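You operate a simulated robot arm through the tools that you are given. There is no shell and no other tool.

Carry out the task below with a simulated robot arm. There is one attempt and no reset: what you move stays moved.

JOB
Iron the creases out of the green hat's brim and park the iron on the red mat.
Fine: Steam on by the iron's lever, off at the end; no scorch marks; the green felt hat stays in its ring stand.

It is judged by the outcome, as a careful person would: the job done as asked, and still so three seconds after it is handed in. It fails if anything else is knocked over, pushed out of place, dropped, spilled or broken.

ROBOT AND FRAMES
A 7-joint arm with a two-finger parallel gripper, fixed in place. Base frame: the origin is at the foot of the arm, x ahead of it, y to its left, z up; the work surface is at about z = 80.6. Units: cm, rad, N and s.
With the tool pointing down near the work surface it reaches from about 24 to 68 cm from the base axis. Its first joint turns from -1.152 to 1.152 rad. Payload 2.4 kg.
The TCP is the grasp point between the finger pads, 3 cm short of the fingertips. In the tool frame z runs along the fingers and y along their closing line. The gripper opens to 9.4 cm. The fingers are 2.8 cm wide and 1 cm thick; the gripper's body (5 by 9.6 cm) begins 5.5 cm behind the TCP.
Orientation is that of the tool frame in the base frame, as a unit quaternion [x, y, z, w]. With the fingers straight down and closing along the base's y, the tool's x points along the base's -x, its y along +y and its z along -z.

CONTROLS
- The arm moves only by the tool send_rows. Its argument "plan" is one flat list of numbers, 7 for each row, row after row: the turn, a rotation vector about the base's x, y, z in rad, then the shift along the base's x, y, z in cm, then the gripper command, from -1 (shut) to 1 (fully open), values between in proportion. In form: [ax, ay, az, tx, ty, tz, hand, ax, ay, az, tx, ty, tz, hand, ...]. A call has 1 to 20 rows; each row shifts and turns the commanded pose from where the row before left it. Rows are played at 5 a second. More than 5 cm and 0.15 rad between two rows, or a gripper value outside its range, and nothing of the call is played. A pose out of reach is approached as far as the arm can. The call stops where the force on the tool passes 40 N (or 10 N more than at its start, if that is more) or the arm is blocked; 0.2 s more then pass. Each finger travels about 15.3 cm/s and halts on what it meets, pressing with about 35 N; the grip force reading is that of the motor and also rises with nothing between the fingers. The clock runs only during rows and for 0.2 s after the last one: add rows that do not move to give the fingers time. The reply holds the time, the measured pose of the TCP, the force on the tool along the base axes, the opening and the grip force, in the units named above and with some noise, with the torque about the TCP (base axes, N m) and any sound that the robot's microphone picked up, and new pictures: "pictures" is both (left out), scene, wrist or none.
- Cameras (640 x 400 px; columns grow to the right, rows downward): "scene" is fixed at [3.26, 46.8, 144.56]; the picture's right is [-0.80, -0.60, 0.00], its down [-0.33, 0.45, -0.83] and it looks along [0.50, -0.67, -0.55] (base axes); focal length 214 px, centre (320, 200). "wrist" rides on the gripper at [7.6, 1.4, -10.2] in the tool frame; the picture's right is [-0.18, 0.98, 0.00], its down [-0.75, -0.14, -0.64] and it looks along [-0.63, -0.12, 0.77] (tool axes); focal length 243 px, centre (320, 200). There is no depth. A picture from a camera that has moved, and an enlarged one, comes with that camera's place and axes in the base frame and with its lens.
- inspect(camera, box): a new picture of the part [left, top, right, bottom] of that camera's present view, enlarged. The clock stands still meanwhile.
- hand_in(): hands the job in; it is judged then, once.

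Places have to be worked out from the pictures, the camera data and where the tool is seen. Open the gripper and draw the arm clear of the work before you hand the job in, unless the task says otherwise.

The tools are called after "Emit:" as name(argument=value, ...) on one line, values as JSON. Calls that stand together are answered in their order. send_rows: Moves the arm, as the interface text tells. Its arguments: {"type":"object","properties":{"plan":{"type":"array"},"pictures":{"type":"string","enum":["both","scene","wrist","none"]}},"required":["plan"]} The other tools are called the same way: inspect (camera, box) takes an enlarged picture of a part of a camera's view; hand_in () hands the job in.

At the start:

```text
clock: 0.0
eef_pos: [39.45, 7.8, 131.61]
ee_rot: [0.001, 1.0, 0.001, 0.0]
ft_force: [-0.2, 1.0, -0.3]
wrist_torque: [0.0, 0.0, 0.02]
gripper_width: 9.38
gripper_force: 0.0
```

scene: 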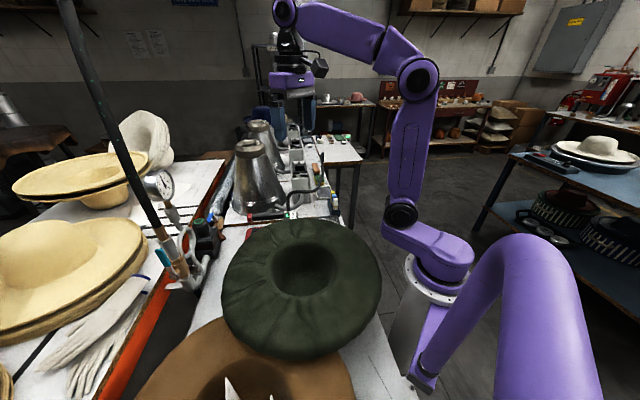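
wrist: 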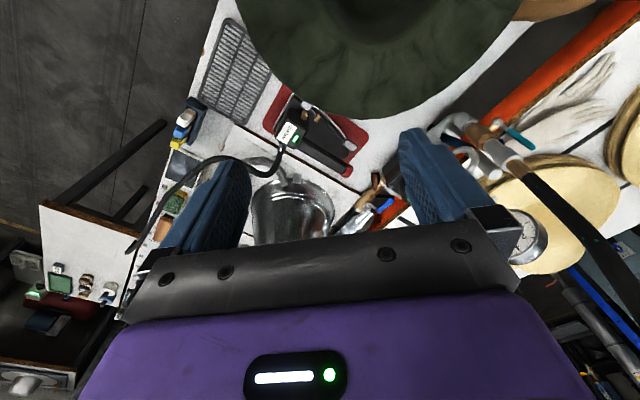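

I see the green hat close to the scene camera and what looks like the iron on the red mat, under the wrist camera. I'll enlarge both views before moving anything.

Emit:
inspect(camera="wrist", box=[140, 0, 460, 200])

Emit:
inspect(camera="scene", box=[180, 120, 420, 270])

Emit:
inspect(camera="scene", box=[180, 200, 420, 400])

```text
2.00 times, centred on (300, 100) of wrist
camera zoom: at [31.99, 9.33, 141.97], right [0.19, 0.98, 0.0], down [0.75, -0.14, 0.64], along [0.63, -0.12, -0.77], focal length 485 px, centre (360, 400)
```

zoom: 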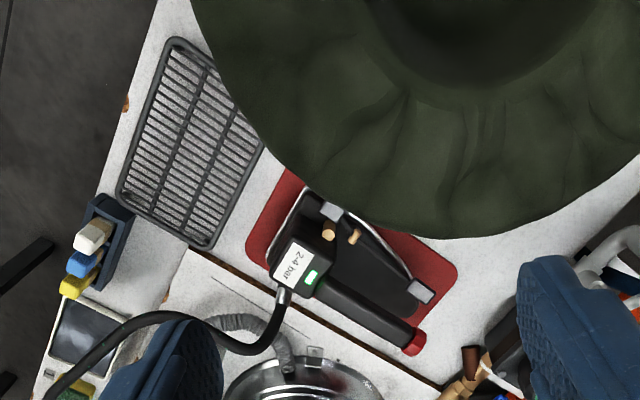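

```text
2.67 times, centred on (300, 195) of scene
camera zoom: at [3.26, 46.8, 144.56], right [-0.8, -0.6, 0.0], down [-0.33, 0.45, -0.83], along [0.5, -0.67, -0.55], focal length 572 px, centre (373, 213)
```

zoom: 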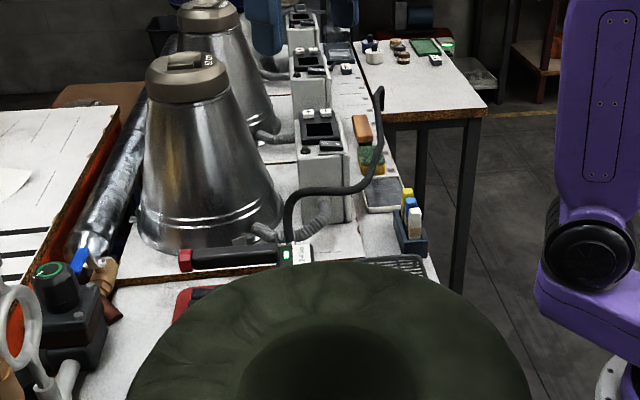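

```text
2.00 times, centred on (300, 300) of scene
camera zoom: at [3.26, 46.8, 144.56], right [-0.8, -0.6, 0.0], down [-0.33, 0.45, -0.83], along [0.5, -0.67, -0.55], focal length 429 px, centre (360, 0)
```

zoom: 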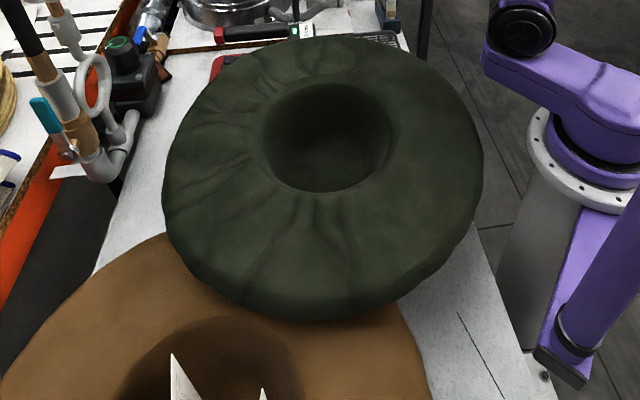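

The hat sits upturned in its stand at about (32, 17). The iron lies on the red mat at about (58, 3), handle pointing toward +x/+y. I'll move lower to see the iron from a second viewpoint and work out where it is in 3D.

Emit:
send_rows(plan=[0, 0, 0, 0, -1, -4, 1, 0, 0, 0, 0, -1, -4, 1, 0, 0, 0, 0, -1, -4, 1, 0, 0, 0, 0, -1, -3, 1, 0, 0, 0, 0, 0, 0, 1])

Emit:
inspect(camera="wrist", box=[120, 0, 440, 200])

```text
clock: 1.2
eef_pos: [39.67, 4.1, 116.47]
ee_rot: [0.001, 1.0, 0.001, 0.001]
ft_force: [0.0, 0.0, 0.7]
wrist_torque: [0.0, -0.04, 0.0]
gripper_width: 9.42
gripper_force: 0.1
camera wrist: at [32.13, 5.5, 126.91], right [0.19, 0.98, 0.0], down [0.75, -0.14, 0.64], along [0.63, -0.12, -0.77], focal length 243 px, centre (320, 200)
```

scene: 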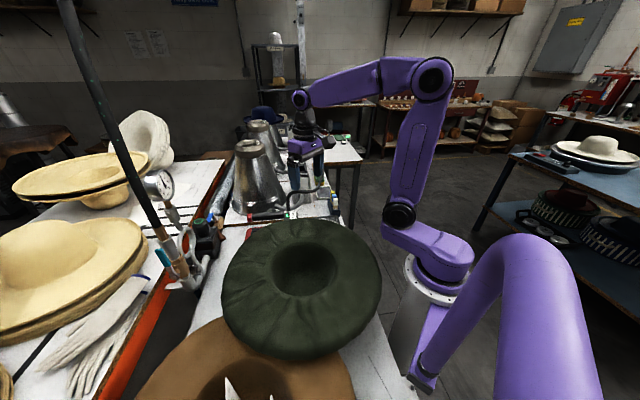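
wrist: 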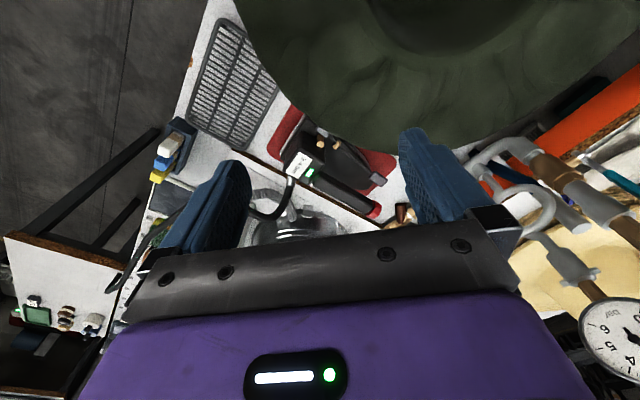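

```text
2.00 times, centred on (280, 100) of wrist
camera zoom: at [32.13, 5.5, 126.91], right [0.19, 0.98, 0.0], down [0.75, -0.14, 0.64], along [0.63, -0.12, -0.77], focal length 485 px, centre (400, 400)
```

zoom: 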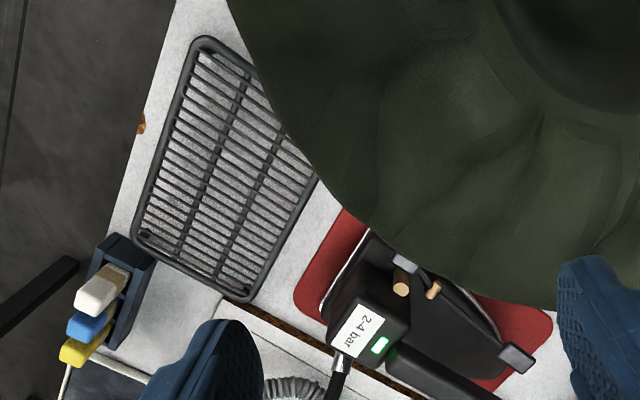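

By comparing the two views, the label box is at about (51, -1.3, 94.6) and the red end of the handle at about (65.5, 9.8, 91.6). I'll turn the gripper about 39° to line up with the handle and take a closer look along it.

Emit:
send_rows(plan=[0, 0, 0.136, 1.2, -1.8, -2, 1, 0, 0, 0.136, 1.2, -1.8, -2, 1, 0, 0, 0.136, 1.2, -1.8, -2, 1, 0, 0, 0.136, 1.2, -1.8, -2, 1, 0, 0, 0.136, 1.2, -1.8, -2, 1, 0, 0, 0, 0, 0, 0, 1])

Emit:
inspect(camera="wrist", box=[160, 0, 480, 200])

```text
clock: 2.6
eef_pos: [45.46, -5.26, 106.72]
ee_rot: [-0.332, 0.943, 0.0, 0.001]
ft_force: [-0.3, 0.7, 0.9]
wrist_torque: [-0.01, 0.03, 0.01]
gripper_width: 9.43
gripper_force: 0.1
camera wrist: at [38.77, -8.81, 117.02], right [-0.47, 0.88, 0.0], down [0.67, 0.36, 0.64], along [0.57, 0.31, -0.77], focal length 243 px, centre (320, 200)
```

scene: 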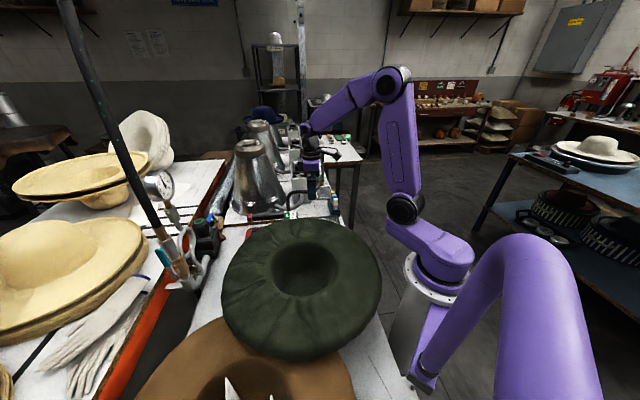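
wrist: 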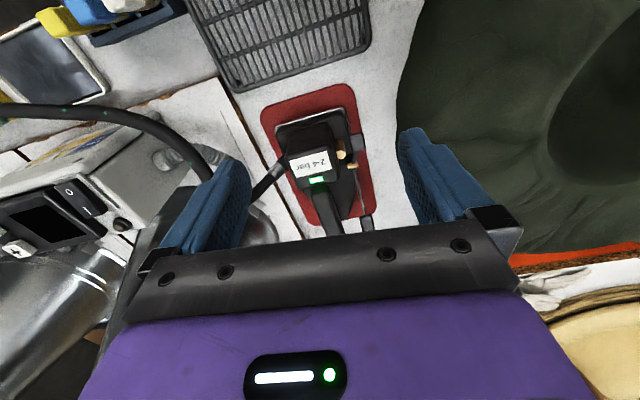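

```text
2.00 times, centred on (320, 100) of wrist
camera zoom: at [38.77, -8.81, 117.02], right [-0.47, 0.88, 0.0], down [0.67, 0.36, 0.64], along [0.57, 0.31, -0.77], focal length 485 px, centre (320, 400)
```

zoom: 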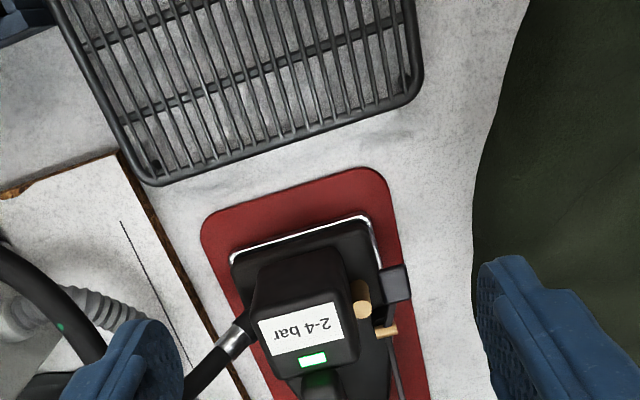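

The label says "2-4 bar" beside a green light. The lever appears to be a rod along the iron's hat side. I'll check the pressure gauge and the area around the iron.

Emit:
inspect(camera="scene", box=[130, 160, 230, 300])

Emit:
inspect(camera="scene", box=[200, 170, 360, 270])

Emit:
inspect(camera="wrist", box=[240, 80, 400, 240])

```text
2.86 times, centred on (180, 230) of scene
camera zoom: at [3.26, 46.79, 144.56], right [-0.8, -0.6, 0.0], down [-0.33, 0.45, -0.83], along [0.5, -0.67, -0.55], focal length 613 px, centre (720, 114)
```

zoom: 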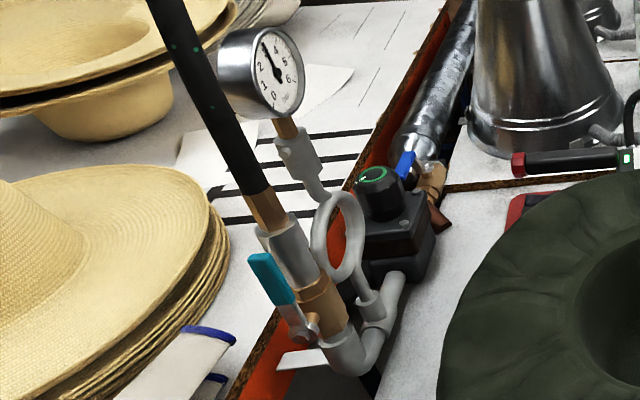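

```text
4.00 times, centred on (280, 220) of scene
camera zoom: at [3.26, 46.79, 144.56], right [-0.8, -0.6, 0.0], down [-0.33, 0.45, -0.83], along [0.5, -0.67, -0.55], focal length 858 px, centre (480, 120)
```

zoom: 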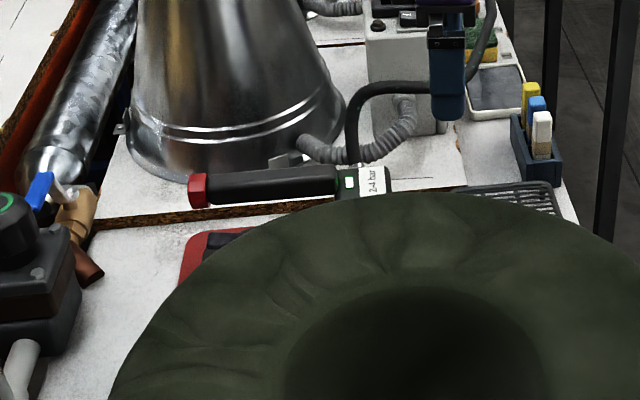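

```text
2.50 times, centred on (320, 160) of wrist
camera zoom: at [38.77, -8.81, 117.02], right [-0.47, 0.88, 0.0], down [0.67, 0.36, 0.64], along [0.57, 0.31, -0.77], focal length 606 px, centre (320, 300)
```

zoom: 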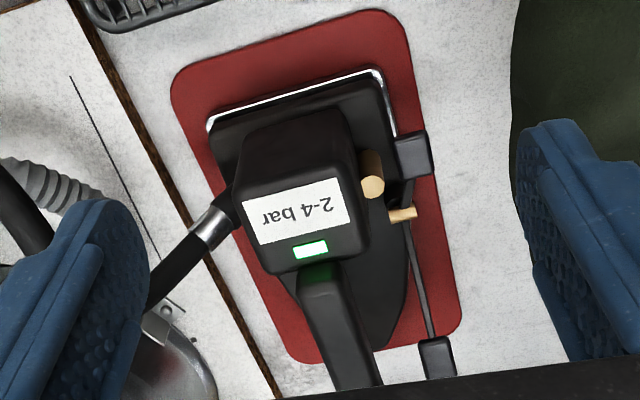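

The gauge reads about 3 bar, within 2–4. Next I want a view from the hat side, to see the lever, its pivot and its paddle.

Emit:
send_rows(plan=[0, 0, -0.143, 0.2, 1.75, 0, 1, 0, 0, -0.143, 0.2, 1.75, 0, 1, 0, 0, -0.143, 0.2, 1.75, 0, 1, 0, 0, -0.143, 0.2, 1.75, 0, 1, 0, 0, -0.143, 0.2, 1.75, 0, 1, 0, 0, -0.143, 0.2, 1.75, 0, 1, 0, 0, -0.143, 0.2, 1.75, 0, 1, 0, 0, -0.143, 0.2, 1.75, 0, 1, 0, 0, -0.143, 0.2, 1.75, 0, 1, 0, 0, -0.143, 0.2, 1.75, 0, 1, 0, 0, -0.143, 0.2, 1.75, 0, 1, 0, 0, 0, 0, 0, 0, 1])

Emit:
inspect(camera="wrist", box=[200, 0, 440, 200])

```text
clock: 5.2
eef_pos: [47.66, 14.08, 106.44]
ee_rot: [0.433, 0.902, 0.001, 0.0]
ft_force: [0.0, 0.8, -0.9]
wrist_torque: [0.04, -0.02, 0.04]
gripper_width: 9.41
gripper_force: 0.0
camera wrist: at [44.16, 20.96, 116.86], right [0.88, 0.47, 0.0], down [0.36, -0.68, 0.64], along [0.3, -0.57, -0.77], focal length 243 px, centre (320, 200)
```

scene: 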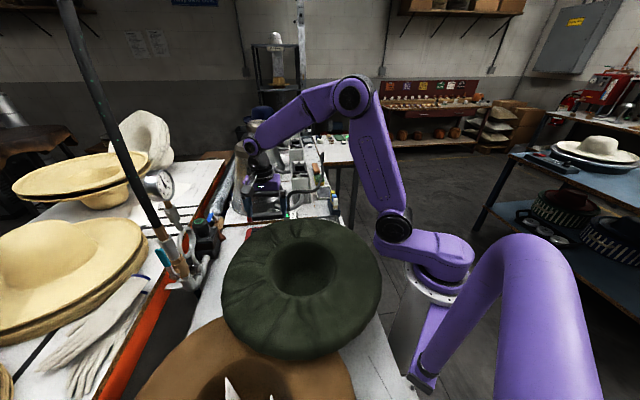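
wrist: 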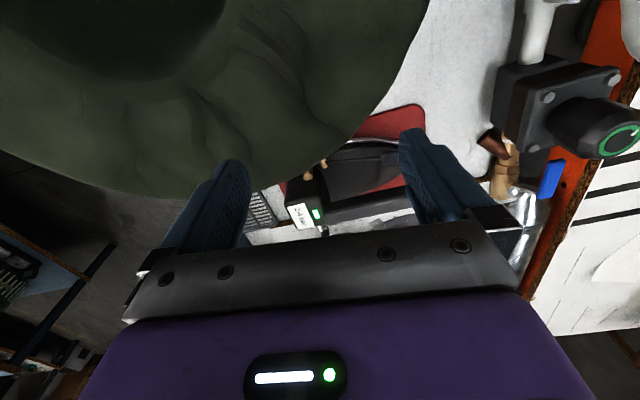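

```text
2.00 times, centred on (320, 100) of wrist
camera zoom: at [44.16, 20.96, 116.86], right [0.88, 0.47, 0.0], down [0.36, -0.68, 0.64], along [0.3, -0.57, -0.77], focal length 485 px, centre (320, 400)
```

zoom: 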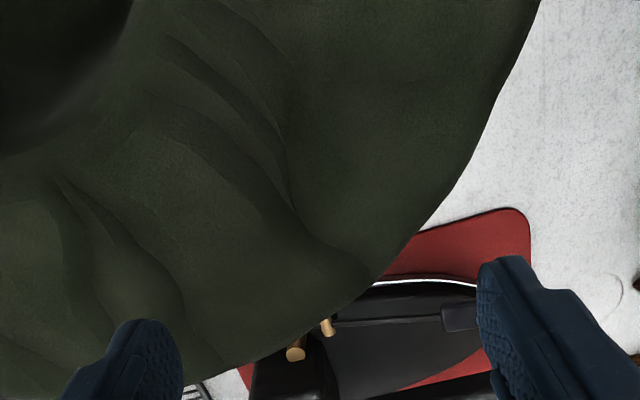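

The brim hides part of the iron from here. I'll shift the camera forward, past the brim edge, for a clear look at the lever.

Emit:
send_rows(plan=[0, 0, 0, 1.8, -2.3, -1, 1, 0, 0, 0, 1.8, -2.3, -1, 1, 0, 0, 0, 1.8, -2.3, 0, 1, 0, 0, 0, 0, 0, 0, 1])

Emit:
inspect(camera="wrist", box=[220, 60, 420, 220])

```text
clock: 6.2
eef_pos: [53.11, 7.31, 104.6]
ee_rot: [0.433, 0.902, 0.001, 0.001]
ft_force: [0.7, 0.6, 0.0]
wrist_torque: [0.01, 0.02, 0.0]
gripper_width: 9.37
gripper_force: 0.1
camera wrist: at [49.51, 14.13, 114.96], right [0.88, 0.47, 0.0], down [0.36, -0.68, 0.64], along [0.3, -0.57, -0.77], focal length 243 px, centre (320, 200)
```

scene: 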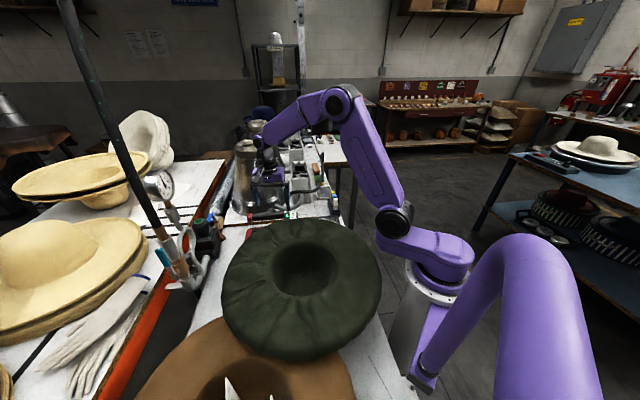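
wrist: 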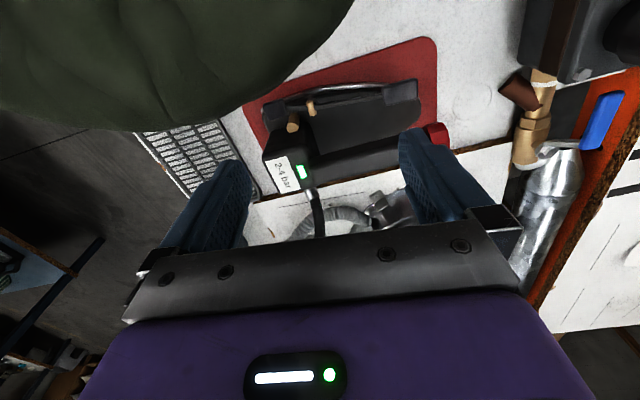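

```text
2.50 times, centred on (320, 140) of wrist
camera zoom: at [49.51, 14.13, 114.96], right [0.88, 0.47, 0.0], down [0.36, -0.68, 0.64], along [0.3, -0.57, -0.77], focal length 606 px, centre (320, 350)
```

zoom: 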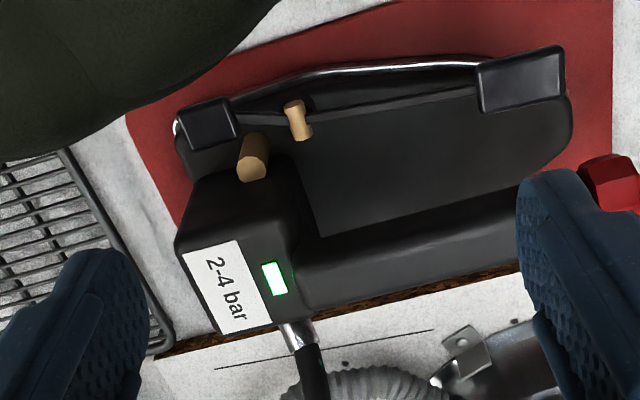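

The lever is a rocker on a brass pivot. Its tip-end paddle is at about (60.2, 11.4, 88.9), raised, and its heel paddle is at about (49.6, 3.1, 87.4), down. Now I'll look at the hat from nearly overhead to map its brim and creases.

Emit:
send_rows(plan=[0, 0, 0.128, -2.5, 1.2, 3.6, 1, 0, 0, 0.128, -2.5, 1.2, 3.6, 1, 0, 0, 0.128, -2.5, 1.2, 3.6, 1, 0, 0, 0.128, -2.5, 1.2, 3.6, 1, 0, 0, 0.128, -2.5, 1.2, 3.6, 1, 0, 0, 0.128, -2.5, 1.2, 3.6, 1, 0, 0, 0.128, -2.5, 1.2, 3.6, 1, 0, 0.15, 0, 0, 0, 0, 1, 0, 0.15, 0, 0, 0, 0, 1, 0, 0, 0, 0, 0, 0, 1])

Emit:
inspect(camera="wrist", box=[160, 0, 480, 200])

```text
clock: 8.4
eef_pos: [34.06, 15.69, 129.34]
ee_rot: [-0.001, 0.989, 0.001, -0.149]
ft_force: [-0.4, -0.5, 0.2]
wrist_torque: [0.0, 0.01, 0.01]
gripper_width: 9.41
gripper_force: 0.0
out of reach, approached as far as the arm can: row 9
camera wrist: at [29.92, 17.21, 141.54], right [0.17, 0.98, -0.05], down [0.91, -0.14, 0.39], along [0.38, -0.12, -0.92], focal length 243 px, centre (320, 200)
```

scene: 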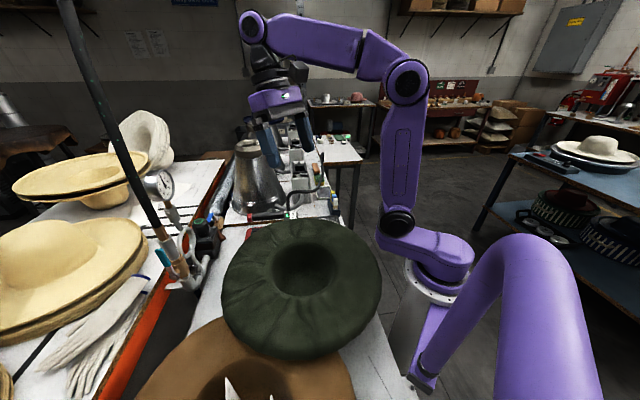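
wrist: 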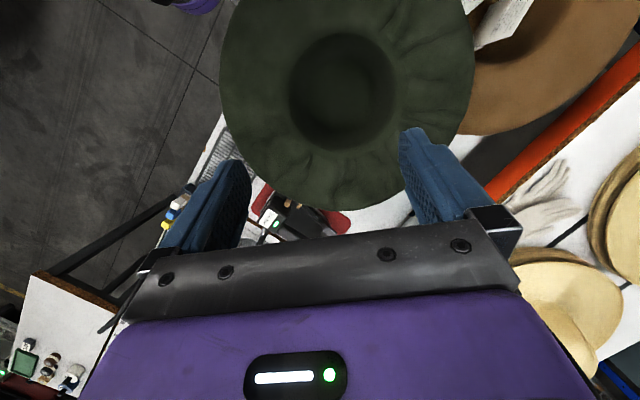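

```text
2.00 times, centred on (320, 100) of wrist
camera zoom: at [29.92, 17.21, 141.54], right [0.17, 0.98, -0.05], down [0.91, -0.14, 0.39], along [0.38, -0.12, -0.92], focal length 485 px, centre (320, 400)
```

zoom: 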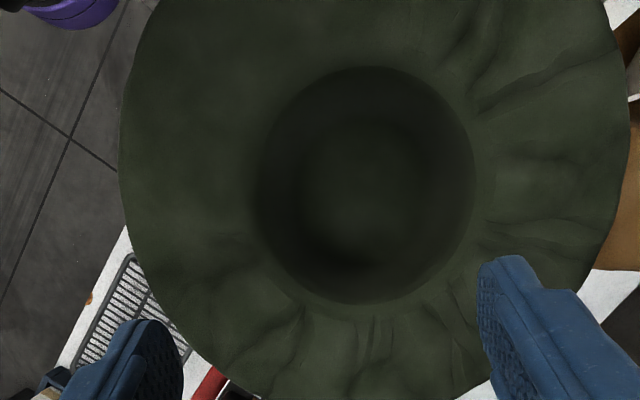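

From above, the hat's hole centre is at about (29.3, 18.9, z≈97) and the brim runs from r≈10 to 20.5. The creases cover the +x and +y sides, from about -25° to 130° around the hat. Next I'll go over the lever's tip paddle with the gripper closed, turned to match the iron.

Emit:
send_rows(plan=[0, -0.15, 0, 2.5, 0, -3, -1, 0, -0.15, 0, 2.5, 0, -3, -1, 0, 0, 0.143, 4, -0.8, -2.5, -1, 0, 0, 0.143, 4, -0.8, -2.5, -1, 0, 0, 0.143, 4, -0.8, -2.5, -1, 0, 0, 0.143, 4, -0.8, -2.5, -1, 0, 0, 0.143, 4, -0.8, -2.5, -1, 0, 0, 0, 0, 0, 0, -1, 0, 0, 0, 0, 0, 0, -1])

```text
clock: 10.4
eef_pos: [59.09, 11.68, 110.81]
ee_rot: [-0.351, 0.936, 0.0, 0.0]
ft_force: [-0.8, 0.1, 0.0]
wrist_torque: [0.03, 0.01, -0.01]
gripper_width: 0.0
gripper_force: 33.5
camera wrist: at [52.47, 7.81, 121.17], right [-0.51, 0.86, 0.0], down [0.66, 0.39, 0.64], along [0.55, 0.33, -0.77], focal length 243 px, centre (320, 200)
```

scene: 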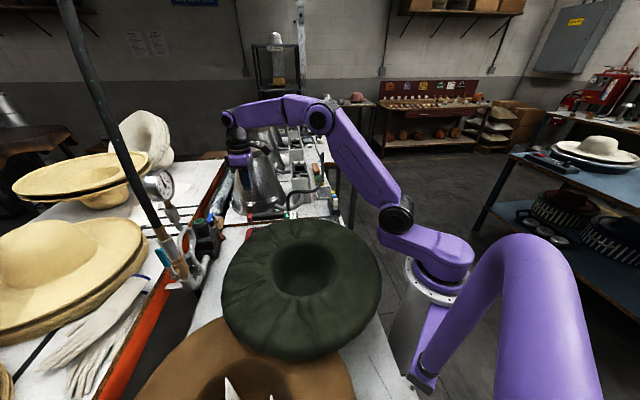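
wrist: 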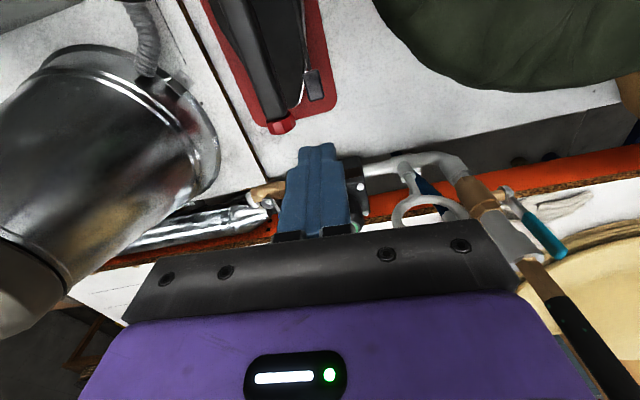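

The paddle re-measures at about (60.1, 11.45, 88.9), consistent with before. I'll come down over it and stop just above.

Emit:
send_rows(plan=[0, 0, 0, 1.0, -0.2, -4, -1, 0, 0, 0, 0, 0, -4, -1, 0, 0, 0, 0, 0, -4, -1, 0, 0, 0, 0, 0, -3.5, -1, 0, 0, 0, 0, 0, -1, -1, 0, 0, 0, 0, 0, 0, -1])

Emit:
inspect(camera="wrist", box=[200, 0, 440, 200])

```text
clock: 11.8
eef_pos: [60.12, 11.43, 94.5]
ee_rot: [-0.35, 0.937, 0.001, 0.0]
ft_force: [0.0, 0.1, 0.0]
wrist_torque: [-0.03, -0.02, 0.02]
gripper_width: 0.01
gripper_force: 33.1
camera wrist: at [53.52, 7.57, 104.73], right [-0.51, 0.86, 0.0], down [0.66, 0.39, 0.64], along [0.55, 0.33, -0.77], focal length 243 px, centre (320, 200)
```

scene: 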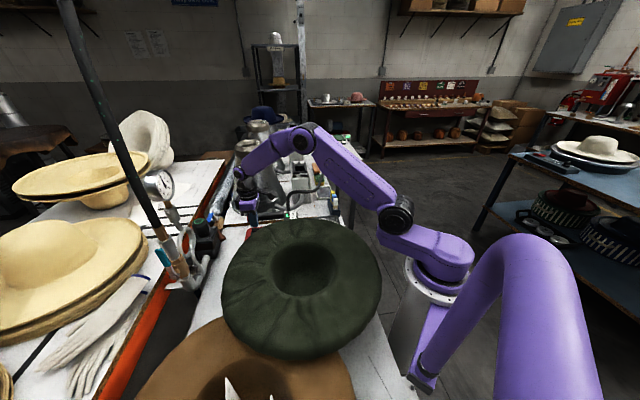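
wrist: 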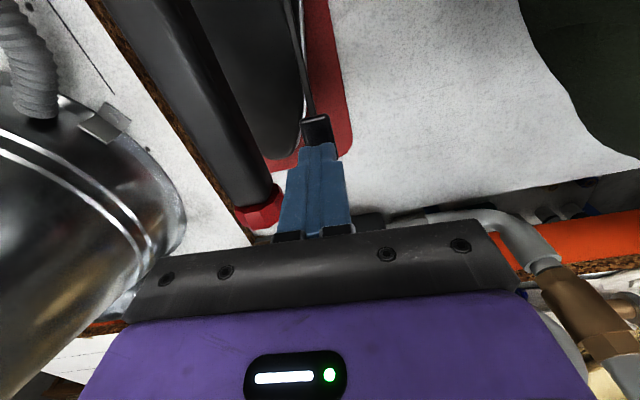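

```text
2.00 times, centred on (320, 100) of wrist
camera zoom: at [53.52, 7.57, 104.73], right [-0.51, 0.86, 0.0], down [0.66, 0.39, 0.64], along [0.55, 0.33, -0.77], focal length 485 px, centre (320, 400)
```

zoom: 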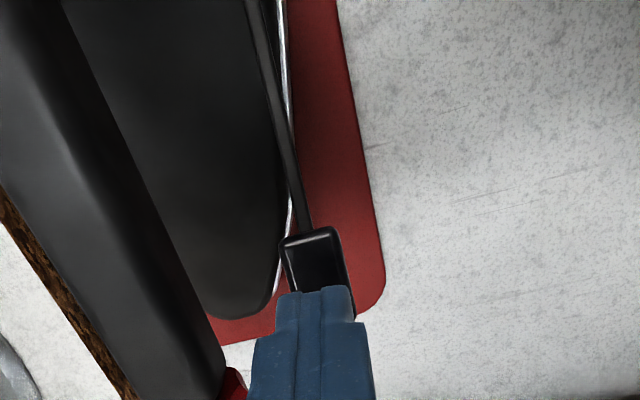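

The fingertips are lined up over the paddle, and I'll press down in small steps while watching force and sound.

Emit:
send_rows(plan=[0, 0, 0, 0, 0, -1, -1, 0, 0, 0, 0, 0, -0.8, -1, 0, 0, 0, 0, 0, -0.4, -1, 0, 0, 0, 0, 0, -0.4, -1, 0, 0, 0, 0, 0, -0.4, -1])

Emit:
inspect(camera="wrist", box=[200, 0, 440, 200])

```text
clock: 13.0
eef_pos: [60.01, 11.61, 91.3]
ee_rot: [-0.351, 0.937, 0.001, -0.001]
ft_force: [-0.3, -0.7, -0.2]
wrist_torque: [-0.01, 0.0, -0.01]
gripper_width: 0.01
gripper_force: 32.7
camera wrist: at [53.46, 7.67, 101.8], right [-0.51, 0.86, 0.0], down [0.66, 0.39, 0.64], along [0.55, 0.33, -0.77], focal length 243 px, centre (320, 200)
```

scene: 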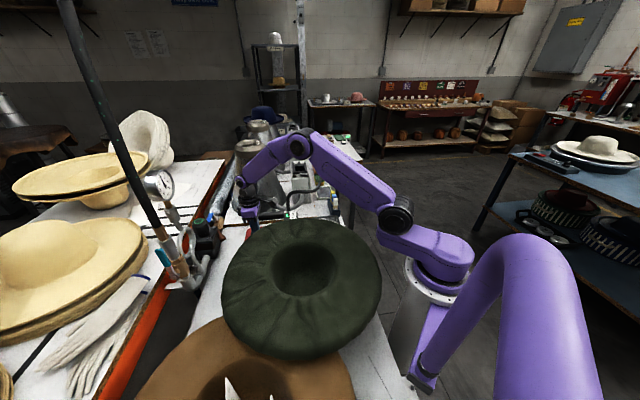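
wrist: 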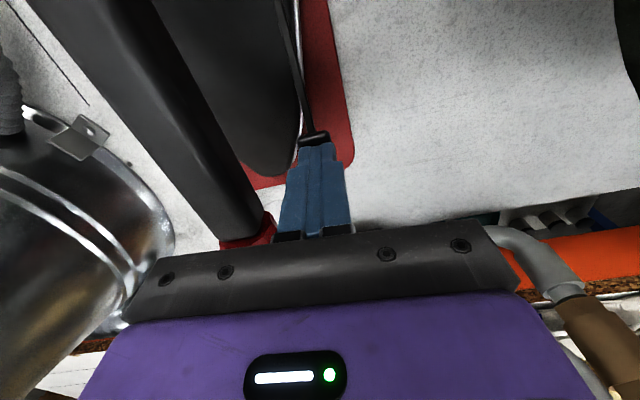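

```text
2.00 times, centred on (320, 100) of wrist
camera zoom: at [53.46, 7.67, 101.8], right [-0.51, 0.86, 0.0], down [0.66, 0.39, 0.64], along [0.55, 0.33, -0.77], focal length 485 px, centre (320, 400)
```

zoom: 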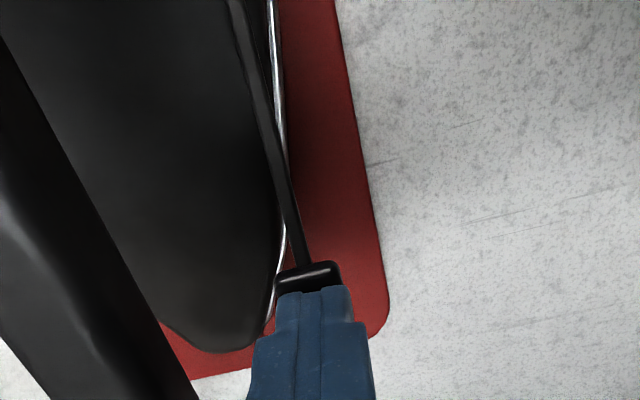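

There's no force yet, with the fingertips at z≈88.3. I'll keep pressing gently.

Emit:
send_rows(plan=[0, 0, 0, 0, 0, -0.4, -1, 0, 0, 0, 0, 0, -0.4, -1, 0, 0, 0, 0, 0, -0.4, -1, 0, 0, 0, 0, 0, 0, -1])

Emit:
inspect(camera="wrist", box=[200, 0, 440, 200])

```text
clock: 14.0
eef_pos: [60.02, 11.67, 90.27]
ee_rot: [-0.35, 0.937, 0.001, 0.0]
ft_force: [0.3, 0.4, -0.3]
wrist_torque: [0.0, -0.01, -0.02]
gripper_width: 0.0
gripper_force: 32.7
camera wrist: at [53.42, 7.69, 100.66], right [-0.51, 0.86, 0.0], down [0.66, 0.39, 0.64], along [0.55, 0.33, -0.77], focal length 243 px, centre (320, 200)
```

scene: 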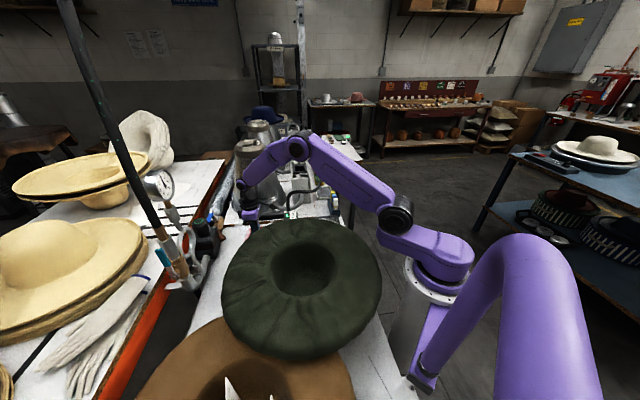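
wrist: 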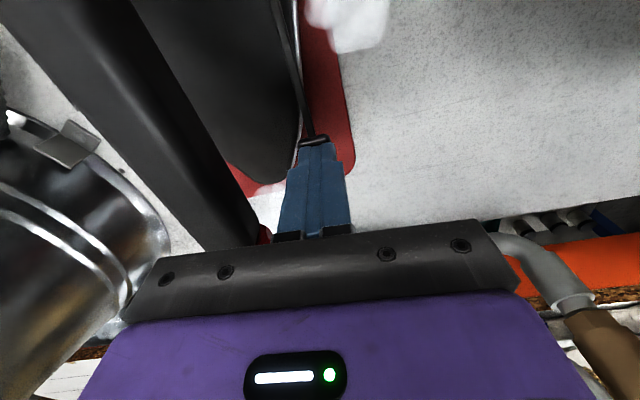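

```text
2.00 times, centred on (320, 100) of wrist
camera zoom: at [53.42, 7.69, 100.66], right [-0.51, 0.86, 0.0], down [0.66, 0.39, 0.64], along [0.55, 0.33, -0.77], focal length 485 px, centre (320, 400)
```

zoom: 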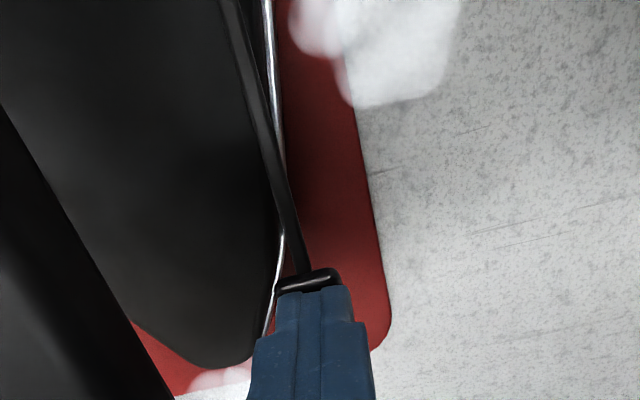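

Steam is coming out, so pressing the tip paddle down turns it on. I'll lift off and see whether the lever stays down.

Emit:
send_rows(plan=[0, 0, 0, 0, 0, 2, -1, 0, 0, 0, 0, 0, 3, -1, 0, 0, 0, 0, 0, 4, -1, 0, 0, 0, 0, 0, 0, -1])

Emit:
inspect(camera="wrist", box=[200, 0, 440, 200])

```text
clock: 15.0
eef_pos: [60.12, 11.63, 99.35]
ee_rot: [-0.35, 0.937, 0.001, 0.0]
ft_force: [-0.1, -0.5, 0.2]
wrist_torque: [-0.03, 0.0, 0.0]
gripper_width: 0.02
gripper_force: 33.0
camera wrist: at [53.49, 7.69, 109.73], right [-0.51, 0.86, 0.0], down [0.66, 0.39, 0.64], along [0.55, 0.33, -0.77], focal length 243 px, centre (320, 200)
```

scene: 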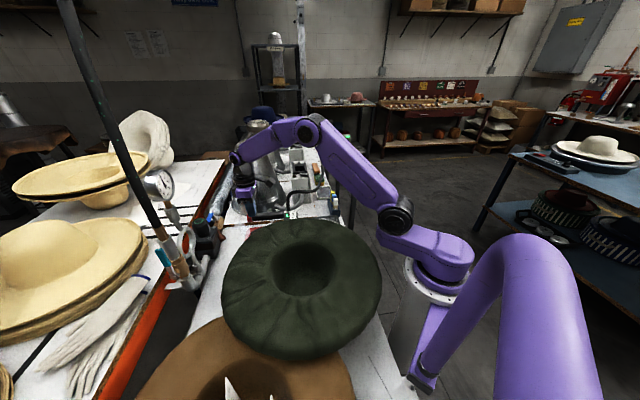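
wrist: 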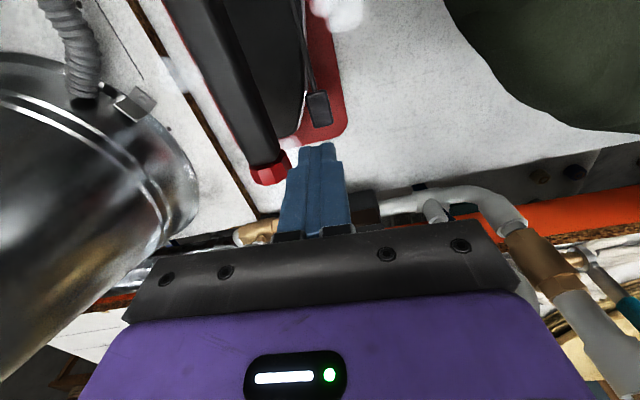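

```text
2.00 times, centred on (320, 100) of wrist
camera zoom: at [53.49, 7.69, 109.73], right [-0.51, 0.86, 0.0], down [0.66, 0.39, 0.64], along [0.55, 0.33, -0.77], focal length 485 px, centre (320, 400)
```

zoom: 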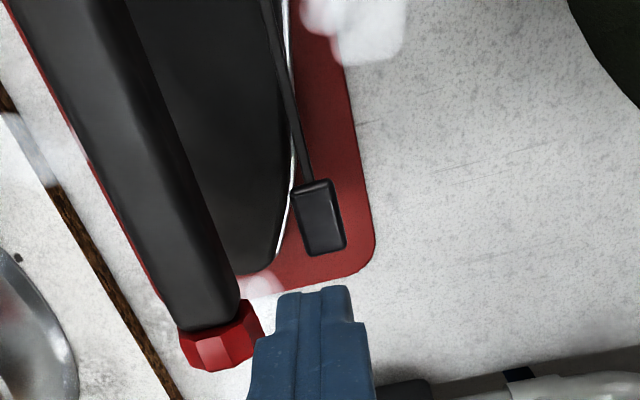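

The lever stays down by itself and the steam keeps flowing. The handle axis fits y ≈ x − 55.5, at 45° and z≈92. I'll rise a little, go over the grip point near (58.2, 2.7), turn the yaw to 45°, and part-open the fingers so they clear the lever.

Emit:
send_rows(plan=[0, 0, 0, 0, -1, 3, 0.38, 0, 0, 0.075, -1, -4, 0, 0.38, 0, 0, 0, -1, -4, 0, 0.38, 0, 0, 0, 0, 0, 0, 0.38])

Emit:
inspect(camera="wrist", box=[160, 0, 480, 240])

```text
clock: 16.0
eef_pos: [57.94, 2.59, 102.32]
ee_rot: [-0.386, 0.923, 0.0, 0.0]
ft_force: [0.2, -0.4, 1.0]
wrist_torque: [0.0, 0.01, -0.05]
gripper_width: 6.47
gripper_force: 0.1
camera wrist: at [51.7, -1.82, 112.74], right [-0.57, 0.82, 0.0], down [0.63, 0.44, 0.64], along [0.53, 0.37, -0.77], focal length 243 px, centre (320, 200)
```

scene: 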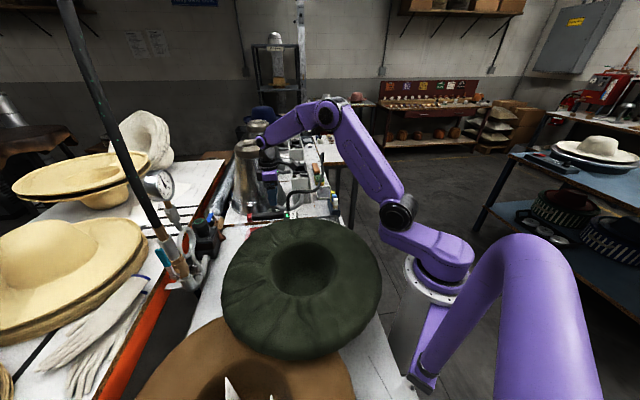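
wrist: 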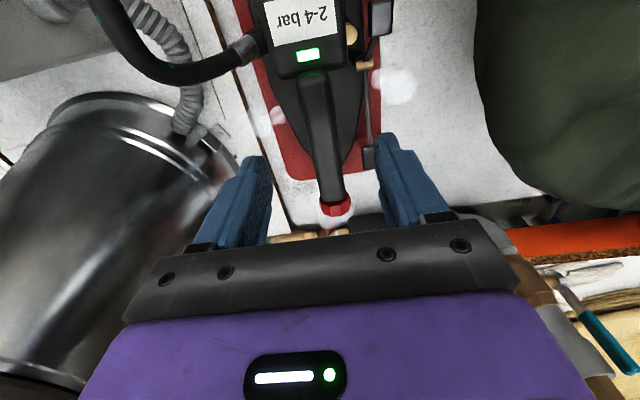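

```text
1.67 times, centred on (320, 120) of wrist
camera zoom: at [51.7, -1.82, 112.74], right [-0.57, 0.82, 0.0], down [0.63, 0.44, 0.64], along [0.53, 0.37, -0.77], focal length 404 px, centre (320, 333)
```

zoom: 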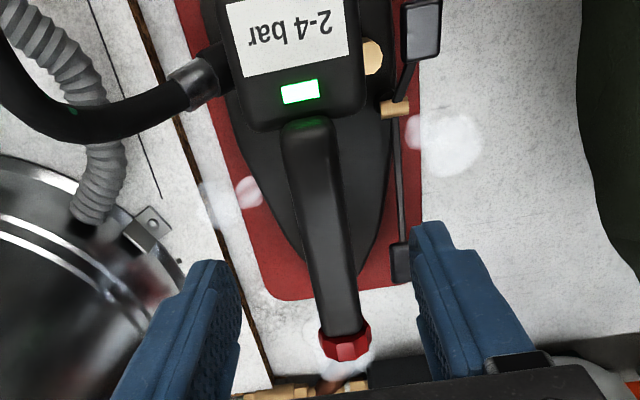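

The fingers straddle the handle and line up with it. I'll descend to z≈91.6 and close.

Emit:
send_rows(plan=[0, 0, 0, 0, 0, -3, 0.38, 0, 0, 0, 0, 0, -3, 0.38, 0, 0, 0, 0, 0, -2.5, 0.38, 0, 0, 0, 0, 0, -1.2, 0.38, 0, 0, 0, 0, 0, -1, 0.38, 0, 0, 0, 0, 0, 0, 0.38])

Emit:
inspect(camera="wrist", box=[160, 0, 480, 240])

```text
clock: 17.4
eef_pos: [58.0, 2.65, 91.56]
ee_rot: [-0.385, 0.923, 0.0, 0.0]
ft_force: [-0.2, 0.0, 1.1]
wrist_torque: [-0.01, -0.01, 0.02]
gripper_width: 6.49
gripper_force: 0.1
camera wrist: at [51.72, -1.79, 101.94], right [-0.57, 0.82, 0.0], down [0.63, 0.44, 0.64], along [0.53, 0.37, -0.77], focal length 243 px, centre (320, 200)
```

scene: 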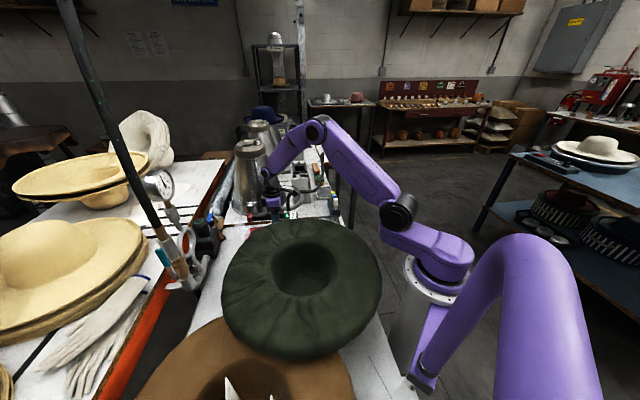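
wrist: 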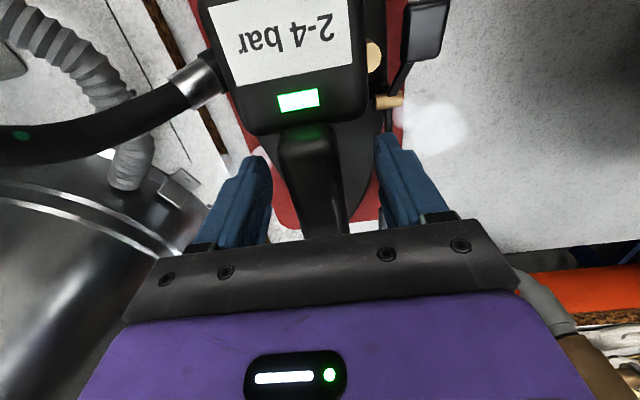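

```text
1.67 times, centred on (320, 120) of wrist
camera zoom: at [51.72, -1.79, 101.94], right [-0.57, 0.82, 0.0], down [0.63, 0.44, 0.64], along [0.53, 0.37, -0.77], focal length 404 px, centre (320, 333)
```

zoom: 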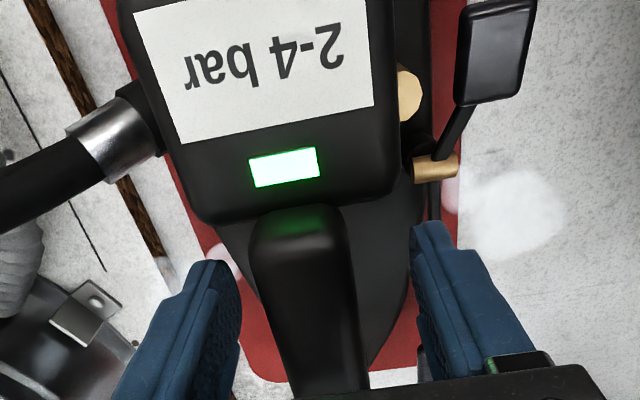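

The handle sits slightly to the left of centre between the fingers. I'll nudge about 0.3 cm that way and close.

Emit:
send_rows(plan=[0, 0, 0, 0.2, -0.25, 0, 0.38, 0, 0, 0, 0, 0, 0, 0, 0, 0, 0, 0, 0, 0, -1, 0, 0, 0, 0, 0, 0, -1, 0, 0, 0, 0, 0, 0, -1])

```text
clock: 18.6
eef_pos: [58.12, 2.45, 91.61]
ee_rot: [-0.386, 0.922, 0.001, -0.001]
ft_force: [-12.8, 9.8, 6.9]
wrist_torque: [-0.35, 0.68, -0.44]
gripper_width: 3.13
gripper_force: 35.4
camera wrist: at [51.85, -1.93, 101.96], right [-0.57, 0.82, 0.0], down [0.63, 0.44, 0.64], along [0.52, 0.37, -0.77], focal length 243 px, centre (320, 200)
```

scene: 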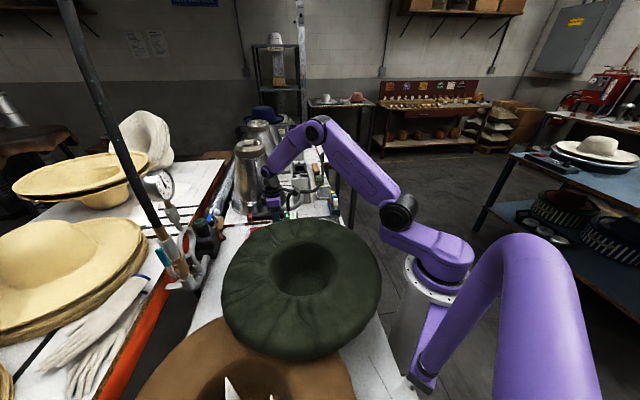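
wrist: 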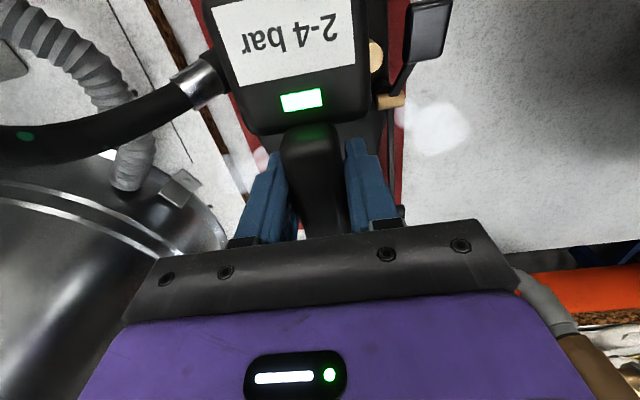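

I have the handle, 3.13 cm wide. I'll lift slowly, which also lets the side strain relax.

Emit:
send_rows(plan=[0, 0, 0, 0, 0, 0.5, -1, 0, 0, 0, 0, 0, 0.5, -1, 0, 0, 0, 0, 0, 1, -1, 0, 0, 0, 0, 0, 1, -1, 0, 0, 0, 0, 0, 0, -1, 0, 0, 0, 0, 0, 0, -1])

```text
clock: 20.0
eef_pos: [58.31, 2.44, 94.5]
ee_rot: [-0.385, 0.923, 0.0, -0.001]
ft_force: [-0.2, 0.3, -18.1]
wrist_torque: [0.06, -0.06, 0.0]
gripper_width: 3.15
gripper_force: 35.0
camera wrist: at [52.05, -2.01, 104.86], right [-0.57, 0.82, 0.0], down [0.63, 0.44, 0.64], along [0.53, 0.37, -0.77], focal length 243 px, centre (320, 200)
```

scene: 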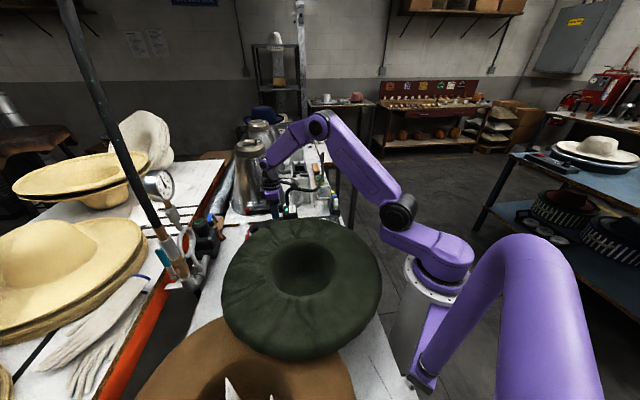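
wrist: 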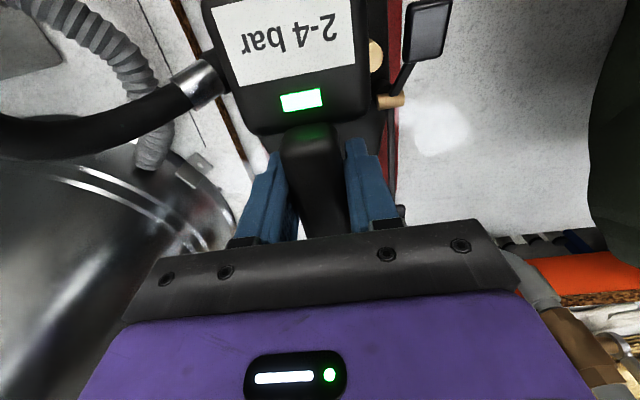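

The iron is held with no tilt: it weighs about 18 N and the torque is near zero. It was parked with the TCP at (58.2, 2.45, 91.6) and yaw 45°, so the sole is about 10.6 below the TCP. I'll raise it well clear and carry it above the start of the creased sector.

Emit:
send_rows(plan=[0, 0, 0, 0, 0, 3.5, -1, 0, 0, 0, 0, 0, 4, -1, 0, 0, 0, 0, 0, 4, -1, 0, 0, 0, 0, 0, 4, -1, 0, 0, 0, 0, 0, 4, -1, 0, 0, 0, -2.4, 1.9, 0, -1, 0, 0, 0, -2.5, 1.9, 0, -1, 0, 0, 0, -2.5, 1.9, 0, -1, 0, 0, 0, -2.5, 1.9, 0, -1, 0, 0, 0, -2.5, 1.9, 0, -1, 0, 0, 0, -2.2, 1.7, 0, -1, 0, 0, 0, 0, 0, 0, -1])

```text
clock: 22.6
eef_pos: [43.7, 13.3, 113.97]
ee_rot: [-0.385, 0.923, 0.0, 0.0]
ft_force: [0.2, 1.1, -16.9]
wrist_torque: [0.04, -0.07, 0.04]
gripper_width: 3.13
gripper_force: 34.9
camera wrist: at [37.45, 8.97, 124.41], right [-0.57, 0.82, 0.0], down [0.63, 0.44, 0.64], along [0.53, 0.37, -0.77], focal length 243 px, centre (320, 200)
```

scene: 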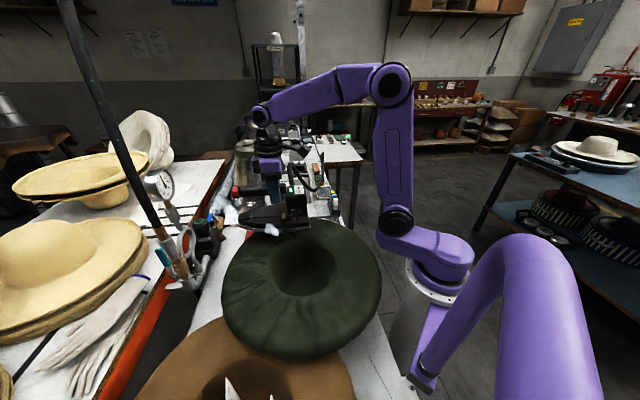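
wrist: 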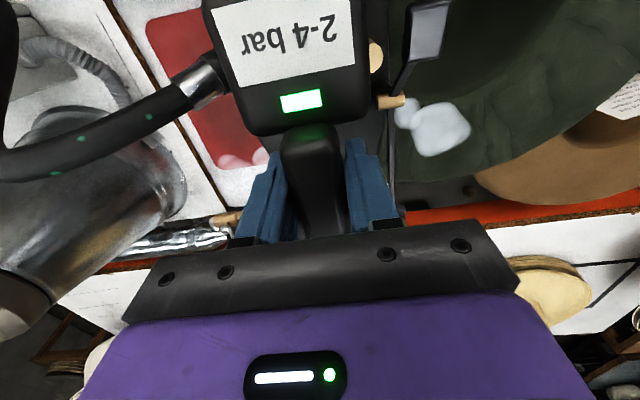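

The iron is over the brim with steam on and nothing touching. I'll look at the clearance before lowering.

Emit:
inspect(camera="scene", box=[200, 180, 400, 380])

Emit:
inspect(camera="wrist", box=[340, 0, 640, 240])

```text
2.00 times, centred on (300, 280) of scene
camera zoom: at [3.29, 46.8, 144.56], right [-0.8, -0.6, 0.0], down [-0.33, 0.45, -0.83], along [0.5, -0.67, -0.55], focal length 429 px, centre (360, 40)
```

zoom: 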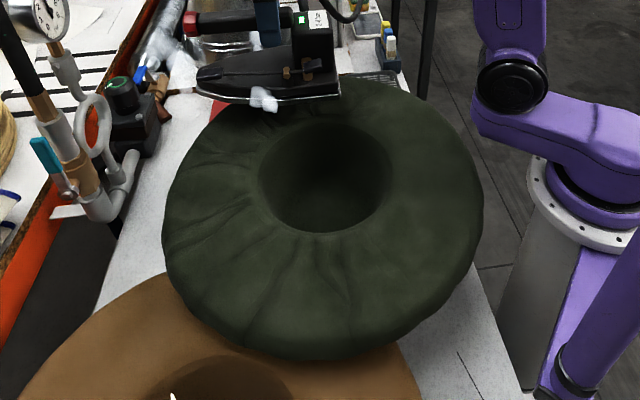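

```text
1.67 times, centred on (490, 120) of wrist
camera zoom: at [37.45, 8.97, 124.41], right [-0.57, 0.82, 0.0], down [0.63, 0.44, 0.64], along [0.53, 0.37, -0.77], focal length 404 px, centre (37, 333)
```

zoom: 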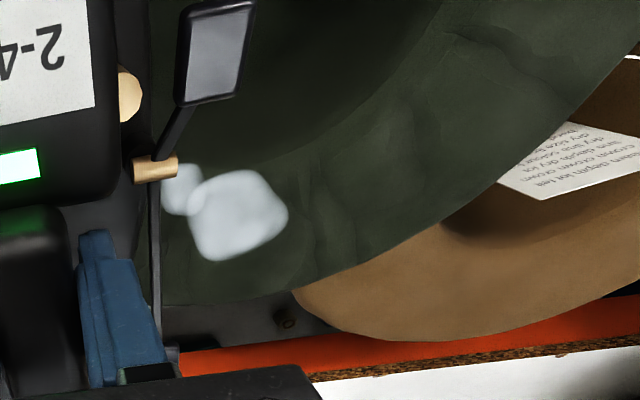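

A printed note lies on the brown hat and may carry care instructions. I'll zoom in to read it before ironing.

Emit:
inspect(camera="wrist", box=[560, 60, 640, 130])

Emit:
inspect(camera="scene", box=[200, 350, 300, 400])

```text
5.71 times, centred on (600, 95) of wrist
camera zoom: at [37.45, 8.97, 124.41], right [-0.57, 0.82, 0.0], down [0.63, 0.44, 0.64], along [0.53, 0.37, -0.77], focal length 1386 px, centre (-1280, 800)
```

zoom: 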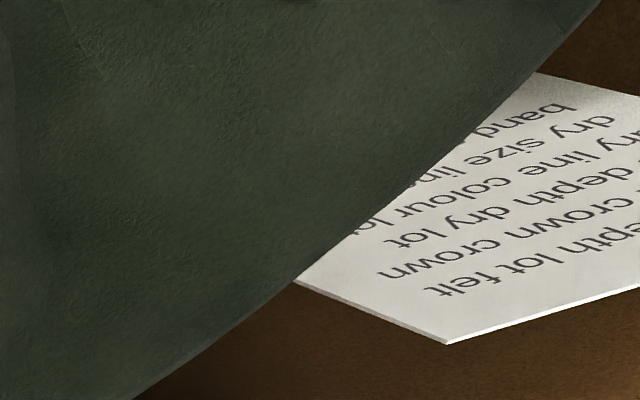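

```text
6.40 times, centred on (250, 375) of scene
camera zoom: at [3.29, 46.8, 144.56], right [-0.8, -0.6, 0.0], down [-0.33, 0.45, -0.83], along [0.5, -0.67, -0.55], focal length 1373 px, centre (768, -920)
```

zoom: 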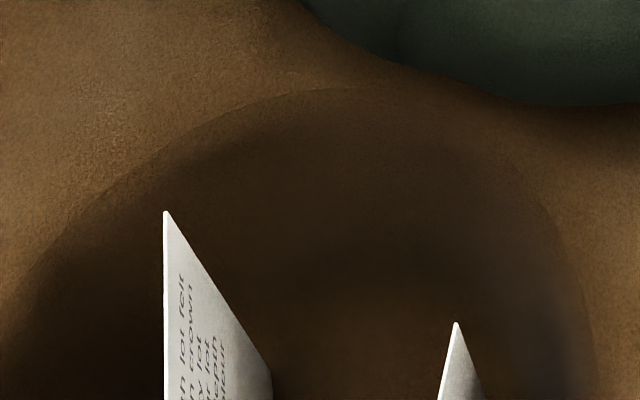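

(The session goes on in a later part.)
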